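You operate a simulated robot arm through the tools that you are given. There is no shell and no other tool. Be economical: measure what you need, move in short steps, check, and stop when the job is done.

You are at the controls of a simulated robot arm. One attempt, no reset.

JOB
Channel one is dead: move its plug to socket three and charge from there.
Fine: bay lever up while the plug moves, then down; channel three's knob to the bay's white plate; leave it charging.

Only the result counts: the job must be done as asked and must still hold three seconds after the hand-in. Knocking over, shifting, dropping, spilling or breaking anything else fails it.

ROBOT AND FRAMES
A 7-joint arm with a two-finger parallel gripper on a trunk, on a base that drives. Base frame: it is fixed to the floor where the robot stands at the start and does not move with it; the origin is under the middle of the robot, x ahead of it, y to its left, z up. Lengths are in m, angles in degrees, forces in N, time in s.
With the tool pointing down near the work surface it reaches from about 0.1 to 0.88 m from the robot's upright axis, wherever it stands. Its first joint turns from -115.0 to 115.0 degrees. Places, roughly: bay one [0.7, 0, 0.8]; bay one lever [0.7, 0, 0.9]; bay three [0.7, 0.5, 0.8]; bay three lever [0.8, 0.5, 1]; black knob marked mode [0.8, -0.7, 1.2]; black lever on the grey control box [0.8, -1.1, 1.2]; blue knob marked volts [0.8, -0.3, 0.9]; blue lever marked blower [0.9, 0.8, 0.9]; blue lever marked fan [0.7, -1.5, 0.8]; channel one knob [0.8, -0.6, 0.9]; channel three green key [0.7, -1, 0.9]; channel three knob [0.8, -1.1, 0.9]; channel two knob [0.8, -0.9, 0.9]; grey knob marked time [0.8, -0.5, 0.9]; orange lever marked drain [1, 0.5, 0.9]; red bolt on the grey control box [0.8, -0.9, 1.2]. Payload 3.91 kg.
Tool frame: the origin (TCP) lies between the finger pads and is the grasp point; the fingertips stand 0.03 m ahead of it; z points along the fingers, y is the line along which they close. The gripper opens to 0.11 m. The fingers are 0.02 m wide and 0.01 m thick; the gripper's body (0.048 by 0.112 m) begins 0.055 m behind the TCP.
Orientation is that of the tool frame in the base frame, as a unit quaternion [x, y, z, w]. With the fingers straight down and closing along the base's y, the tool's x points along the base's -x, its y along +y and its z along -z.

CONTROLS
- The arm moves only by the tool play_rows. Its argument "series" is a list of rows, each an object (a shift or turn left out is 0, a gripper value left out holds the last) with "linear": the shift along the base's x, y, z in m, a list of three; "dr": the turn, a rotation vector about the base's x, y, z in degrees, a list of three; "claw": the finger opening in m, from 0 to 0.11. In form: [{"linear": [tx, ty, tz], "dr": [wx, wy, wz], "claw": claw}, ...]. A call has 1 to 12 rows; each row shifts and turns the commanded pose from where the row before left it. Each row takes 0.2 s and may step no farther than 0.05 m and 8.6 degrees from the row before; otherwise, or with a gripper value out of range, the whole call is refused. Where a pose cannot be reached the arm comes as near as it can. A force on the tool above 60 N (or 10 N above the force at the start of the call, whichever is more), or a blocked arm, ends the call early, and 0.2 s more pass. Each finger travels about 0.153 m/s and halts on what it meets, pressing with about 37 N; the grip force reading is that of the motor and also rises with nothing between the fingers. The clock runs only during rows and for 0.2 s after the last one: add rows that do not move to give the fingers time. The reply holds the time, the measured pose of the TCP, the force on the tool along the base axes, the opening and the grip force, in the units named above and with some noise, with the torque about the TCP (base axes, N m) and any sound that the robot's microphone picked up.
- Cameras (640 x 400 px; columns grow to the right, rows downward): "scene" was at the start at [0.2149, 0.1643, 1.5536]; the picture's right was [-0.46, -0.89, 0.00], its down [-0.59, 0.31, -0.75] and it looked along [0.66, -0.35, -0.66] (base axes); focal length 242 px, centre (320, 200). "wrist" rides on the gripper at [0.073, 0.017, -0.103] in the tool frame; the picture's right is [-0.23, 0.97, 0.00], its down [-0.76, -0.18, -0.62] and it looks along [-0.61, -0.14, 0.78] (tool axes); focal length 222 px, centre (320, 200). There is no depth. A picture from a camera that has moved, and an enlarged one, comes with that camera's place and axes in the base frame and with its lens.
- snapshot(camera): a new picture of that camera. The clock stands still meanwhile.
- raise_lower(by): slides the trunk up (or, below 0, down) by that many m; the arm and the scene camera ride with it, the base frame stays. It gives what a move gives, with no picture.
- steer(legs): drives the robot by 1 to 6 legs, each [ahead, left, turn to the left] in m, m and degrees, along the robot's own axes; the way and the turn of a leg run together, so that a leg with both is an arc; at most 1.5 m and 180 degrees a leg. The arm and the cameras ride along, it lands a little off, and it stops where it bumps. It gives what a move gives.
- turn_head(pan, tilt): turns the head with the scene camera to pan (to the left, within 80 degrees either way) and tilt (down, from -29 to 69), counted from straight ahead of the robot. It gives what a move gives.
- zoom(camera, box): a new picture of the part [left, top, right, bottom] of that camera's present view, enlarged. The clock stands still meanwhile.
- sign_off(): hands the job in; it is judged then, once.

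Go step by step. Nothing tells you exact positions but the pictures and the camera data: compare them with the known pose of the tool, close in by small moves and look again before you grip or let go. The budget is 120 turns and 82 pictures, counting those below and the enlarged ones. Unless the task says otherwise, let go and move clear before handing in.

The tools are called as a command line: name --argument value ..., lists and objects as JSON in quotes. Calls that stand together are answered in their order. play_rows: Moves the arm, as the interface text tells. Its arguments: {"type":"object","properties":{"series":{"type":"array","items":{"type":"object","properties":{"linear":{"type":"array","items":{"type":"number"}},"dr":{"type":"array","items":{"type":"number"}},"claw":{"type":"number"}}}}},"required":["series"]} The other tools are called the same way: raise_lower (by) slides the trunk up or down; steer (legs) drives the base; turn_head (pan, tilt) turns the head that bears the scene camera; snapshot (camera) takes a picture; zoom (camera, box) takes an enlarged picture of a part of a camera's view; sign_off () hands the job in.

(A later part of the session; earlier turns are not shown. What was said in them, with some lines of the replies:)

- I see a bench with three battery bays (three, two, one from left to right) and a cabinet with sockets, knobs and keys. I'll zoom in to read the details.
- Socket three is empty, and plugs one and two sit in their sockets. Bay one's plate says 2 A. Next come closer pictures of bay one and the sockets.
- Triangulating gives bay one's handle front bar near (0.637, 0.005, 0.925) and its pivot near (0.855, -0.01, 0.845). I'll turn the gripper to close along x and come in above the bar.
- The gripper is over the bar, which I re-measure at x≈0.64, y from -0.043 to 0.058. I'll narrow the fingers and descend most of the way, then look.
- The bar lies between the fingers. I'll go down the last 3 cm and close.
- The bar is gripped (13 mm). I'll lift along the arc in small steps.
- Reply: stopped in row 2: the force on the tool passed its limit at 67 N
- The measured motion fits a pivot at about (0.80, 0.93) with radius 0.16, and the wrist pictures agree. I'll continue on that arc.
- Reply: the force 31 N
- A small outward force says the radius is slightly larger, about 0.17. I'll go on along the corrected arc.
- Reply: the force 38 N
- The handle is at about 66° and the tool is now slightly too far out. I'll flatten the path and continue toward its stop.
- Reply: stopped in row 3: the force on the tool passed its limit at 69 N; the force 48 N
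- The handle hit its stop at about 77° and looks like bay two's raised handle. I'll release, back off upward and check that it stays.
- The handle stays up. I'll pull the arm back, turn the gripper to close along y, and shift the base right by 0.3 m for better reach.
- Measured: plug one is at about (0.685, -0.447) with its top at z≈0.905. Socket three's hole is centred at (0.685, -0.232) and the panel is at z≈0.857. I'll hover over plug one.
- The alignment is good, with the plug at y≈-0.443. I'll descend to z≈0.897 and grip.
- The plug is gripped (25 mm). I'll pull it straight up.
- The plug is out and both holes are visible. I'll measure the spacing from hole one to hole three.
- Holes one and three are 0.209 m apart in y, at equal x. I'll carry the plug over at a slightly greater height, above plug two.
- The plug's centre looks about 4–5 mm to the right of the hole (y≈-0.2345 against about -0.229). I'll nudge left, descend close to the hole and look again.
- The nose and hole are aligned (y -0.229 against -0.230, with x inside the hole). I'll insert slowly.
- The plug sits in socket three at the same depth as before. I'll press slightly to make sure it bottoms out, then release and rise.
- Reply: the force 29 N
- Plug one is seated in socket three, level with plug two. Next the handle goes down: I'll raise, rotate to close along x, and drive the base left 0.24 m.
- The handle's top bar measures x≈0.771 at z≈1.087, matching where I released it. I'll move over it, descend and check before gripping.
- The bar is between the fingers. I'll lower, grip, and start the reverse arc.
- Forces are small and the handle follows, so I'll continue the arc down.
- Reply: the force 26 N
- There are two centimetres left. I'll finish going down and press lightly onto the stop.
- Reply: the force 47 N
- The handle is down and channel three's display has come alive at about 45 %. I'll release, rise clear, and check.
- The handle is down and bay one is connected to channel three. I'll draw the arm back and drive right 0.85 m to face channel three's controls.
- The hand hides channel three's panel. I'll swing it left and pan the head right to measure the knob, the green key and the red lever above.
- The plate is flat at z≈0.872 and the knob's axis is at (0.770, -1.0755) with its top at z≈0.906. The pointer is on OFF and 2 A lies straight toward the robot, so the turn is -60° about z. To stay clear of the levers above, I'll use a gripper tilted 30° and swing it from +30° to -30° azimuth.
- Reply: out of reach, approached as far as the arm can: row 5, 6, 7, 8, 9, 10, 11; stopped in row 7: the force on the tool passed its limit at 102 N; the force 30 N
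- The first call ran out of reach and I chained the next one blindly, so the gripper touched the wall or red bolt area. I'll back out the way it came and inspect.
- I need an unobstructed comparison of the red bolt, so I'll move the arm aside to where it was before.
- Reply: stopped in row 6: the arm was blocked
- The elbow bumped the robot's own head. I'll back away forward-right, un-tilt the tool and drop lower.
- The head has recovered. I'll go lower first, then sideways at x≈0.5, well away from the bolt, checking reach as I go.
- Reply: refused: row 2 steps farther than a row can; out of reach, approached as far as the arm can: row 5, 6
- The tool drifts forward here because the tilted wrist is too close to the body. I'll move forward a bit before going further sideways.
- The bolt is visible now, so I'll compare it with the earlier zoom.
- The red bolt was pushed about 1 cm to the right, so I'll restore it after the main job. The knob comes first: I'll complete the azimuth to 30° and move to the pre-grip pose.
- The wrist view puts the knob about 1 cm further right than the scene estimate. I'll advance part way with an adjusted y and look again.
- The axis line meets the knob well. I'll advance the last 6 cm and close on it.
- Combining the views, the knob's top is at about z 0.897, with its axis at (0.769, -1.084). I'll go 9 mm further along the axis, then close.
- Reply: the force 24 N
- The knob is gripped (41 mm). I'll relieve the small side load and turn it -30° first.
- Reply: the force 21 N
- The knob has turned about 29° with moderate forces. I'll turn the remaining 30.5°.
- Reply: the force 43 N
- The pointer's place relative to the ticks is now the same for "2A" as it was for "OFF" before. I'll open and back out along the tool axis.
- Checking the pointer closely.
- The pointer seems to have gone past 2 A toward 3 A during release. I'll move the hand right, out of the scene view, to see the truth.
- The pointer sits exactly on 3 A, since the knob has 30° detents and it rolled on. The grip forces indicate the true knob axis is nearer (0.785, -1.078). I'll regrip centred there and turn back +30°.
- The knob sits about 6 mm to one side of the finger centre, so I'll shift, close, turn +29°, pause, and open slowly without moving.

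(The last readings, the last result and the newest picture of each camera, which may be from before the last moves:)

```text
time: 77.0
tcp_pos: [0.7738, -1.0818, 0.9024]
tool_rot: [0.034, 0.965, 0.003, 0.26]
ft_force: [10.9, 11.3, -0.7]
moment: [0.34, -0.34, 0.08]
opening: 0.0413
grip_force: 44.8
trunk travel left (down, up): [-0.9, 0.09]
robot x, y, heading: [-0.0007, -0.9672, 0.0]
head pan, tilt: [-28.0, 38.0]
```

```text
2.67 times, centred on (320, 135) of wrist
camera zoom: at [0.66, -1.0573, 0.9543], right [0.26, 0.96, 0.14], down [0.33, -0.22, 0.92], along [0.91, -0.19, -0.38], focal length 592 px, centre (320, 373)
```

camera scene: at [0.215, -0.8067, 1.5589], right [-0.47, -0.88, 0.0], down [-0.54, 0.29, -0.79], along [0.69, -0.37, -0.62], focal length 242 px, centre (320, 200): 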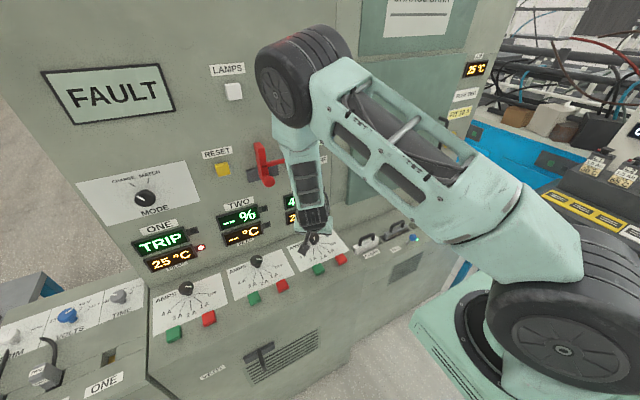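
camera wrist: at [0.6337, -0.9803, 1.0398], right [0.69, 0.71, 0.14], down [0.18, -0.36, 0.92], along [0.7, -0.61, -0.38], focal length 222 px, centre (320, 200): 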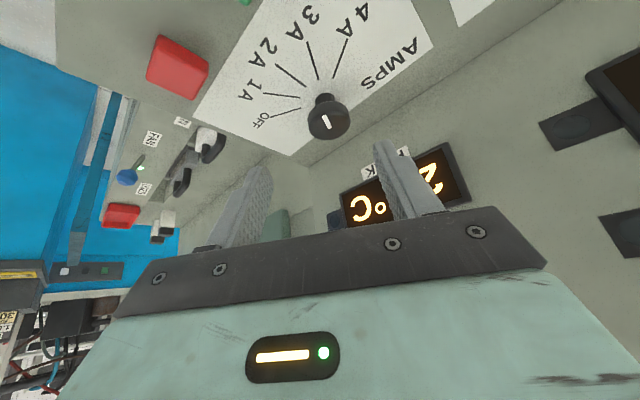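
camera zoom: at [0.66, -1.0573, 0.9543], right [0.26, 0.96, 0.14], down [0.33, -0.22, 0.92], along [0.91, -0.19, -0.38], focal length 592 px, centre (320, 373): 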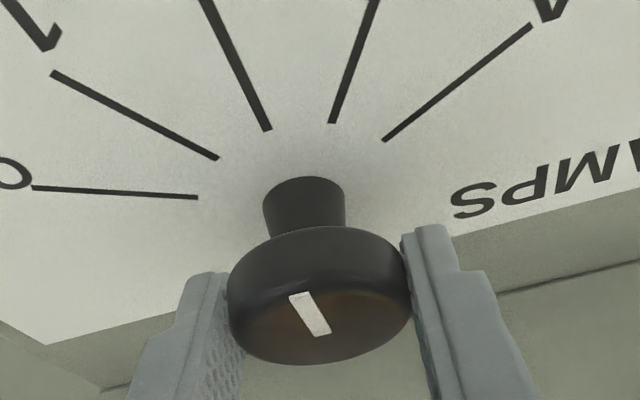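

By analogy with the 3 A view, the pointer is now at 2 A, and forces are low. I'll open in place, wait, then look before retreating.

play_rows --series '[{"claw": 0.046}, {"claw": 0.055}, {"claw": 0.07}, {}, {}]'

zoom --camera "wrist" --box '[200, 60, 440, 210]'

```text
time: 78.2
tcp_pos: [0.7724, -1.0819, 0.902]
tool_rot: [0.036, 0.965, 0.002, 0.26]
ft_force: [0.7, 0.4, 0.0]
moment: [-0.05, 0.0, 0.0]
opening: 0.07
grip_force: 0.1
trunk travel left (down, up): [-0.9, 0.09]
robot x, y, heading: [-0.0073, -0.9655, -0.2]
head pan, tilt: [-28.0, 38.0]
```

```text
2.67 times, centred on (320, 135) of wrist
camera zoom: at [0.6594, -1.0581, 0.9544], right [0.26, 0.96, 0.14], down [0.33, -0.22, 0.92], along [0.91, -0.19, -0.38], focal length 592 px, centre (320, 373)
```

zoom: 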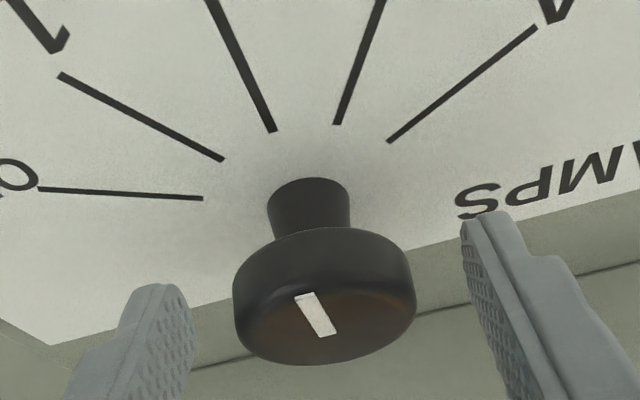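

The pointer stays on 2 A. I'll back out along the tool axis, close the fingers, and move above the green key near (0.662, -1.041).

play_rows --series '[{"linear": [-0.016, 0, 0.028]}, {"linear": [-0.017, 0, 0.03]}, {"linear": [-0.017, 0, 0.029]}, {"linear": [-0.022, 0.014, -0.006], "claw": 0}, {"linear": [-0.022, 0.014, -0.007]}, {"linear": [-0.022, 0.013, -0.007]}, {}]'

snapshot --camera "wrist"

zoom --camera "scene" --box '[250, 200, 370, 290]'

```text
time: 79.8
tcp_pos: [0.6564, -1.0411, 0.9683]
tool_rot: [0.034, 0.965, 0.004, 0.259]
ft_force: [0.6, 0.1, 0.2]
moment: [0.02, -0.02, -0.01]
opening: 0.0002
grip_force: 36.8
trunk travel left (down, up): [-0.9, 0.09]
robot x, y, heading: [-0.0041, -0.9689, -0.2]
head pan, tilt: [-28.0, 38.0]
```

```text
8 pictures are left
camera wrist: at [0.5428, -1.017, 1.0213], right [0.26, 0.96, 0.14], down [0.33, -0.22, 0.92], along [0.91, -0.19, -0.38], focal length 222 px, centre (320, 200)
```

wrist: 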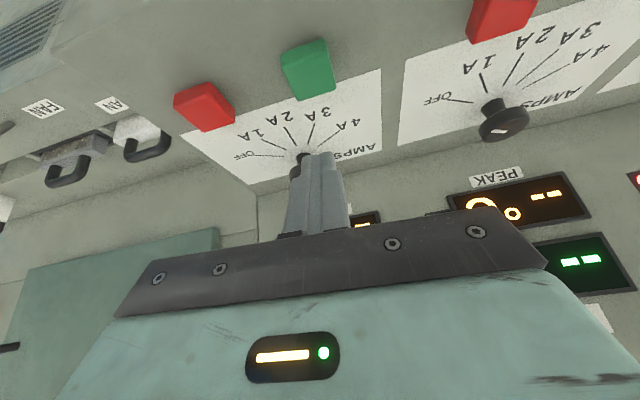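

```text
4.44 times, centred on (310, 245) of scene
camera zoom: at [0.215, -0.8068, 1.5589], right [-0.47, -0.88, 0.0], down [-0.54, 0.29, -0.79], along [0.69, -0.37, -0.62], focal length 1077 px, centre (364, 0)
```

zoom: 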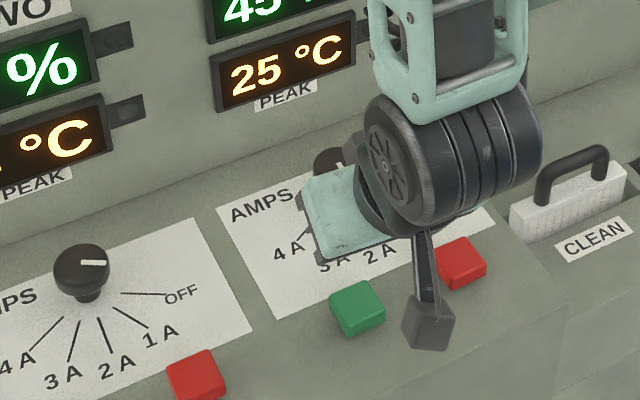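

The green key's top is centred near (0.657, -1.037). I'll lower onto it and press gently in small steps.

play_rows --series '[{"linear": [-0.0055, 0.004, -0.025]}, {"linear": [0, 0, -0.025]}, {"linear": [0, 0, -0.004]}, {"linear": [0, 0, -0.003]}, {"linear": [0, 0, -0.003]}, {}]'

```text
time: 81.2
tcp_pos: [0.6514, -1.0376, 0.9093]
tool_rot: [0.035, 0.965, 0.003, 0.26]
ft_force: [-0.8, 0.0, 2.8]
moment: [0.0, 0.02, -0.01]
opening: 0.0
grip_force: 37.0
trunk travel left (down, up): [-0.9, 0.09]
robot x, y, heading: [-0.0025, -0.9685, -0.4]
head pan, tilt: [-28.0, 38.0]
heard: click
```

A click was heard. I'll lift and look at channel three's display.

play_rows --series '[{"linear": [0, 0, 0.02]}, {"linear": [-0.01, 0, 0.04]}, {"linear": [-0.02, -0.04, 0.02]}, {"linear": [0, -0.045, 0]}, {"linear": [0, -0.045, 0]}, {}]'

zoom --camera "scene" --box '[210, 120, 370, 270]'

```text
time: 82.6
tcp_pos: [0.621, -1.1688, 0.9887]
tool_rot: [0.035, 0.965, 0.003, 0.26]
ft_force: [0.5, 0.6, 0.6]
moment: [0.03, 0.03, 0.03]
opening: 0.0
grip_force: 36.4
trunk travel left (down, up): [-0.9, 0.09]
robot x, y, heading: [-0.0046, -0.9704, -0.2]
head pan, tilt: [-28.0, 38.0]
```

```text
2.67 times, centred on (290, 195) of scene
camera zoom: at [0.215, -0.8069, 1.5589], right [-0.47, -0.88, 0.0], down [-0.54, 0.29, -0.79], along [0.69, -0.37, -0.62], focal length 646 px, centre (400, 213)
```

zoom: 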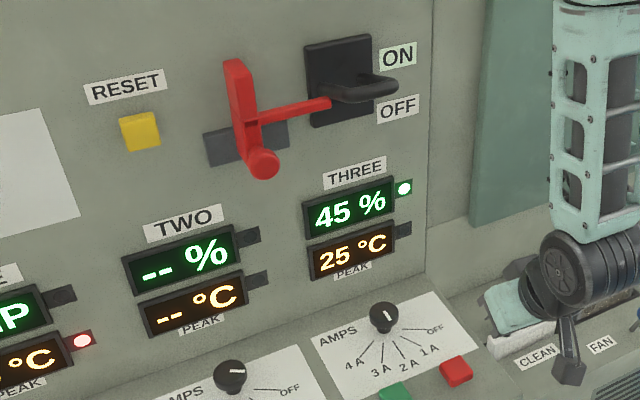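

Channel three's charge light is green at 45 % with the knob on 2 A. The last repair is sliding the red bolt back about 1 cm to the left. I'll level the tool toward the wall while staying well back.

play_rows --series '[{"linear": [0, 0.028, 0.0245], "dr": [0, -7, 0], "claw": 0.07}, {"linear": [0, 0.028, 0.0245], "dr": [0, -7, 0]}, {"linear": [0, 0.028, 0.0245], "dr": [0, -7, 0]}, {"linear": [0, 0.028, 0.0245], "dr": [0, -7, 0]}, {"linear": [0, 0.028, 0.0245], "dr": [0, -7, 0]}, {"linear": [0, 0.028, 0.0245], "dr": [0, -7, 0]}, {"linear": [0, 0.028, 0.0245], "dr": [0, -7, 0]}, {"linear": [0, 0.028, 0.0245], "dr": [0, -7, 0]}, {}]'

```text
time: 84.6
tcp_pos: [0.641, -0.9389, 1.1734]
tool_rot: [0.03, 0.73, 0.02, 0.682]
ft_force: [-0.3, 0.2, 0.0]
moment: [-0.01, 0.0, 0.02]
opening: 0.0698
grip_force: 0.0
out of reach, approached as far as the arm can: row 3, 4, 5
trunk travel left (down, up): [-0.9, 0.09]
robot x, y, heading: [-0.0063, -0.9684, -0.2]
head pan, tilt: [-28.0, 38.0]
```

snapshot --camera "wrist"

```text
5 pictures are left
camera wrist: at [0.5326, -0.9156, 1.1084], right [0.03, 0.96, 0.29], down [-0.57, -0.22, 0.79], along [0.82, -0.19, 0.54], focal length 222 px, centre (320, 200)
```

wrist: 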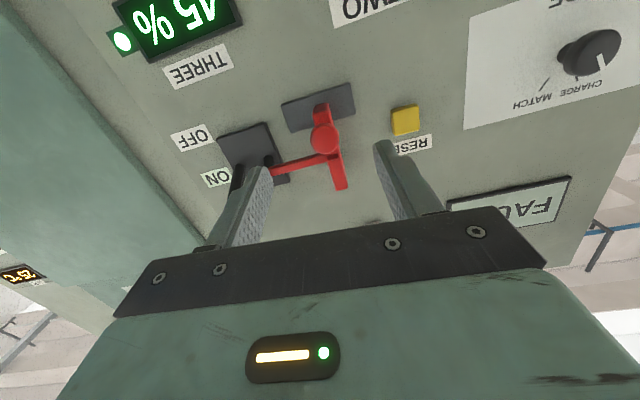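

The knob is centred between the fingers, measured at (0.767, -0.943, 1.186). I'll advance so the tips straddle it, then close gently.

play_rows --series '[{"linear": [0.028, -0.001, 0.004]}, {"linear": [0.028, -0.001, 0.003]}, {"linear": [0.028, -0.001, 0.003]}, {"linear": [0.026, -0.001, 0.003]}, {}]'

snapshot --camera "wrist"

```text
time: 85.8
tcp_pos: [0.7518, -0.9423, 1.1866]
tool_rot: [0.028, 0.73, 0.02, 0.682]
ft_force: [0.0, 0.0, -0.1]
moment: [0.02, -0.03, -0.05]
opening: 0.07
grip_force: 0.0
trunk travel left (down, up): [-0.9, 0.09]
robot x, y, heading: [-0.0027, -0.9675, -0.2]
head pan, tilt: [-28.0, 38.0]
```

```text
4 pictures are left
camera wrist: at [0.6437, -0.9198, 1.1218], right [0.03, 0.96, 0.29], down [-0.57, -0.22, 0.79], along [0.82, -0.19, 0.54], focal length 222 px, centre (320, 200)
```

wrist: 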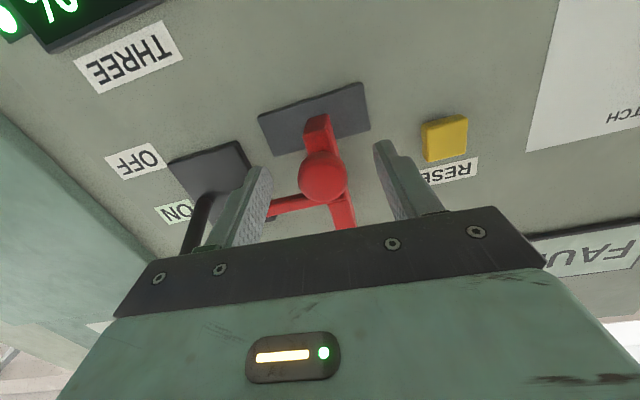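

The knob is neatly straddled. I'll close, slide 9 mm left, release and back straight out.

play_rows --series '[{"claw": 0.045}, {"claw": 0.0}, {}, {}]'

play_rows --series '[{"linear": [0, 0.003, 0]}, {"linear": [0, 0.003, 0]}, {"linear": [0, 0.003, 0]}, {}]'

```text
time: 86.8
tcp_pos: [0.753, -0.9433, 1.1867]
tool_rot: [0.029, 0.73, 0.02, 0.682]
ft_force: [2.2, 2.9, 0.4]
moment: [0.05, 0.01, 0.09]
opening: 0.0309
grip_force: 44.8
trunk travel left (down, up): [-0.9, 0.09]
robot x, y, heading: [0.0017, -0.9658, -0.1]
head pan, tilt: [-28.0, 38.0]
```

```text
time: 87.8
tcp_pos: [0.7509, -0.9347, 1.1872]
tool_rot: [0.029, 0.73, 0.019, 0.683]
ft_force: [2.1, -3.0, 2.6]
moment: [0.02, -0.18, -0.13]
opening: 0.0308
grip_force: 45.4
trunk travel left (down, up): [-0.9, 0.09]
robot x, y, heading: [-0.0015, -0.9687, -0.3]
head pan, tilt: [-28.0, 38.0]
```

It slid easily with no end stop felt. I'll open, withdraw and clear the scene view.

play_rows --series '[{"claw": 0.045}, {"claw": 0.07}, {}, {"linear": [-0.03, 0, 0]}, {"linear": [-0.04, 0, 0]}, {"linear": [-0.04, 0, 0]}, {"linear": [0, -0.04, -0.02]}, {"linear": [0, -0.045, -0.02]}, {"linear": [0, -0.045, -0.02]}, {"linear": [0, -0.045, -0.02]}, {"linear": [0, -0.045, -0.02]}, {}]'

zoom --camera "scene" --box '[200, 125, 360, 225]'

```text
time: 90.4
tcp_pos: [0.6405, -1.1543, 1.086]
tool_rot: [0.029, 0.73, 0.02, 0.682]
ft_force: [-0.2, -0.1, -0.2]
moment: [0.01, -0.03, 0.03]
opening: 0.07
grip_force: 0.1
trunk travel left (down, up): [-0.9, 0.09]
robot x, y, heading: [-0.0081, -0.967, -0.3]
head pan, tilt: [-28.0, 38.0]
```

```text
4.00 times, centred on (280, 175) of scene
camera zoom: at [0.215, -0.8068, 1.5589], right [-0.47, -0.88, 0.0], down [-0.54, 0.29, -0.79], along [0.69, -0.37, -0.62], focal length 970 px, centre (480, 300)
```

zoom: 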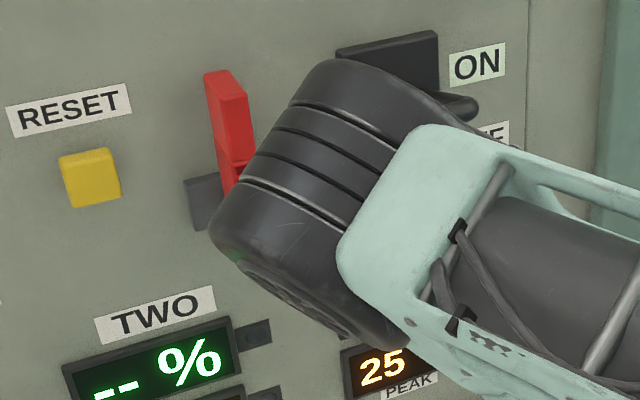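

The bolt block's edge is back at its original pixel position, within about 1 mm. I'll move the arm a little lower and right for a final check of everything.

play_rows --series '[{"linear": [0, -0.03, -0.01], "dr": [0, 8, 0]}, {"linear": [0, -0.03, -0.01], "dr": [0, 8, 0]}, {"linear": [0, 0, -0.01], "dr": [0, 8, 0]}, {"dr": [0, 8, 0]}, {"dr": [0, 8, 0]}, {"dr": [0, 8, 0]}, {}]'

zoom --camera "scene" --box '[130, 120, 370, 300]'

```text
time: 92.0
tcp_pos: [0.641, -1.2151, 1.0577]
tool_rot: [0.034, 0.945, 0.007, 0.325]
ft_force: [0.4, 0.1, -1.2]
moment: [0.01, 0.02, -0.04]
opening: 0.0699
grip_force: 0.0
trunk travel left (down, up): [-0.9, 0.09]
robot x, y, heading: [-0.0007, -0.9706, -0.0]
head pan, tilt: [-28.0, 38.0]
```

```text
2.22 times, centred on (250, 210) of scene
camera zoom: at [0.2149, -0.8068, 1.5589], right [-0.47, -0.88, 0.0], down [-0.54, 0.29, -0.79], along [0.69, -0.37, -0.62], focal length 539 px, centre (476, 178)
```

zoom: 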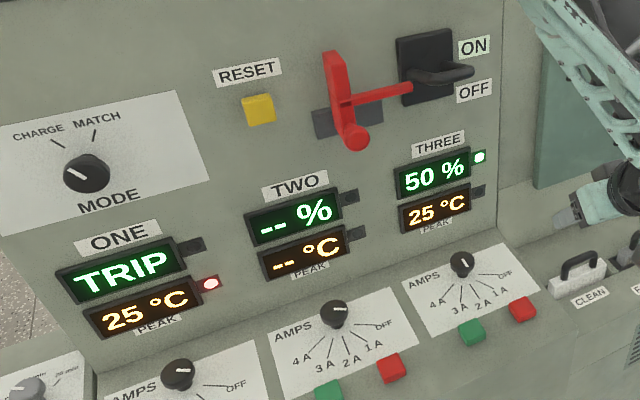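

Bay one is charging on channel three at 50 % and rising, with the knob on 2 A, the green light on and the bolt back in place. Handing in.

sign_off

```text
The job is handed in.
```

Channel one's plug is now in socket three, and bay one was charging from channel three when I handed in: 50 % and rising, green light on. Bay one's lever was up while the plug moved and is down again, and channel three's knob is on 2 A as the white plate says.

On the way I bumped the red bolt on the control box and pushed it about 1 cm to the right. I slid it back to within about 1 mm of where it was, judged from the pictures.
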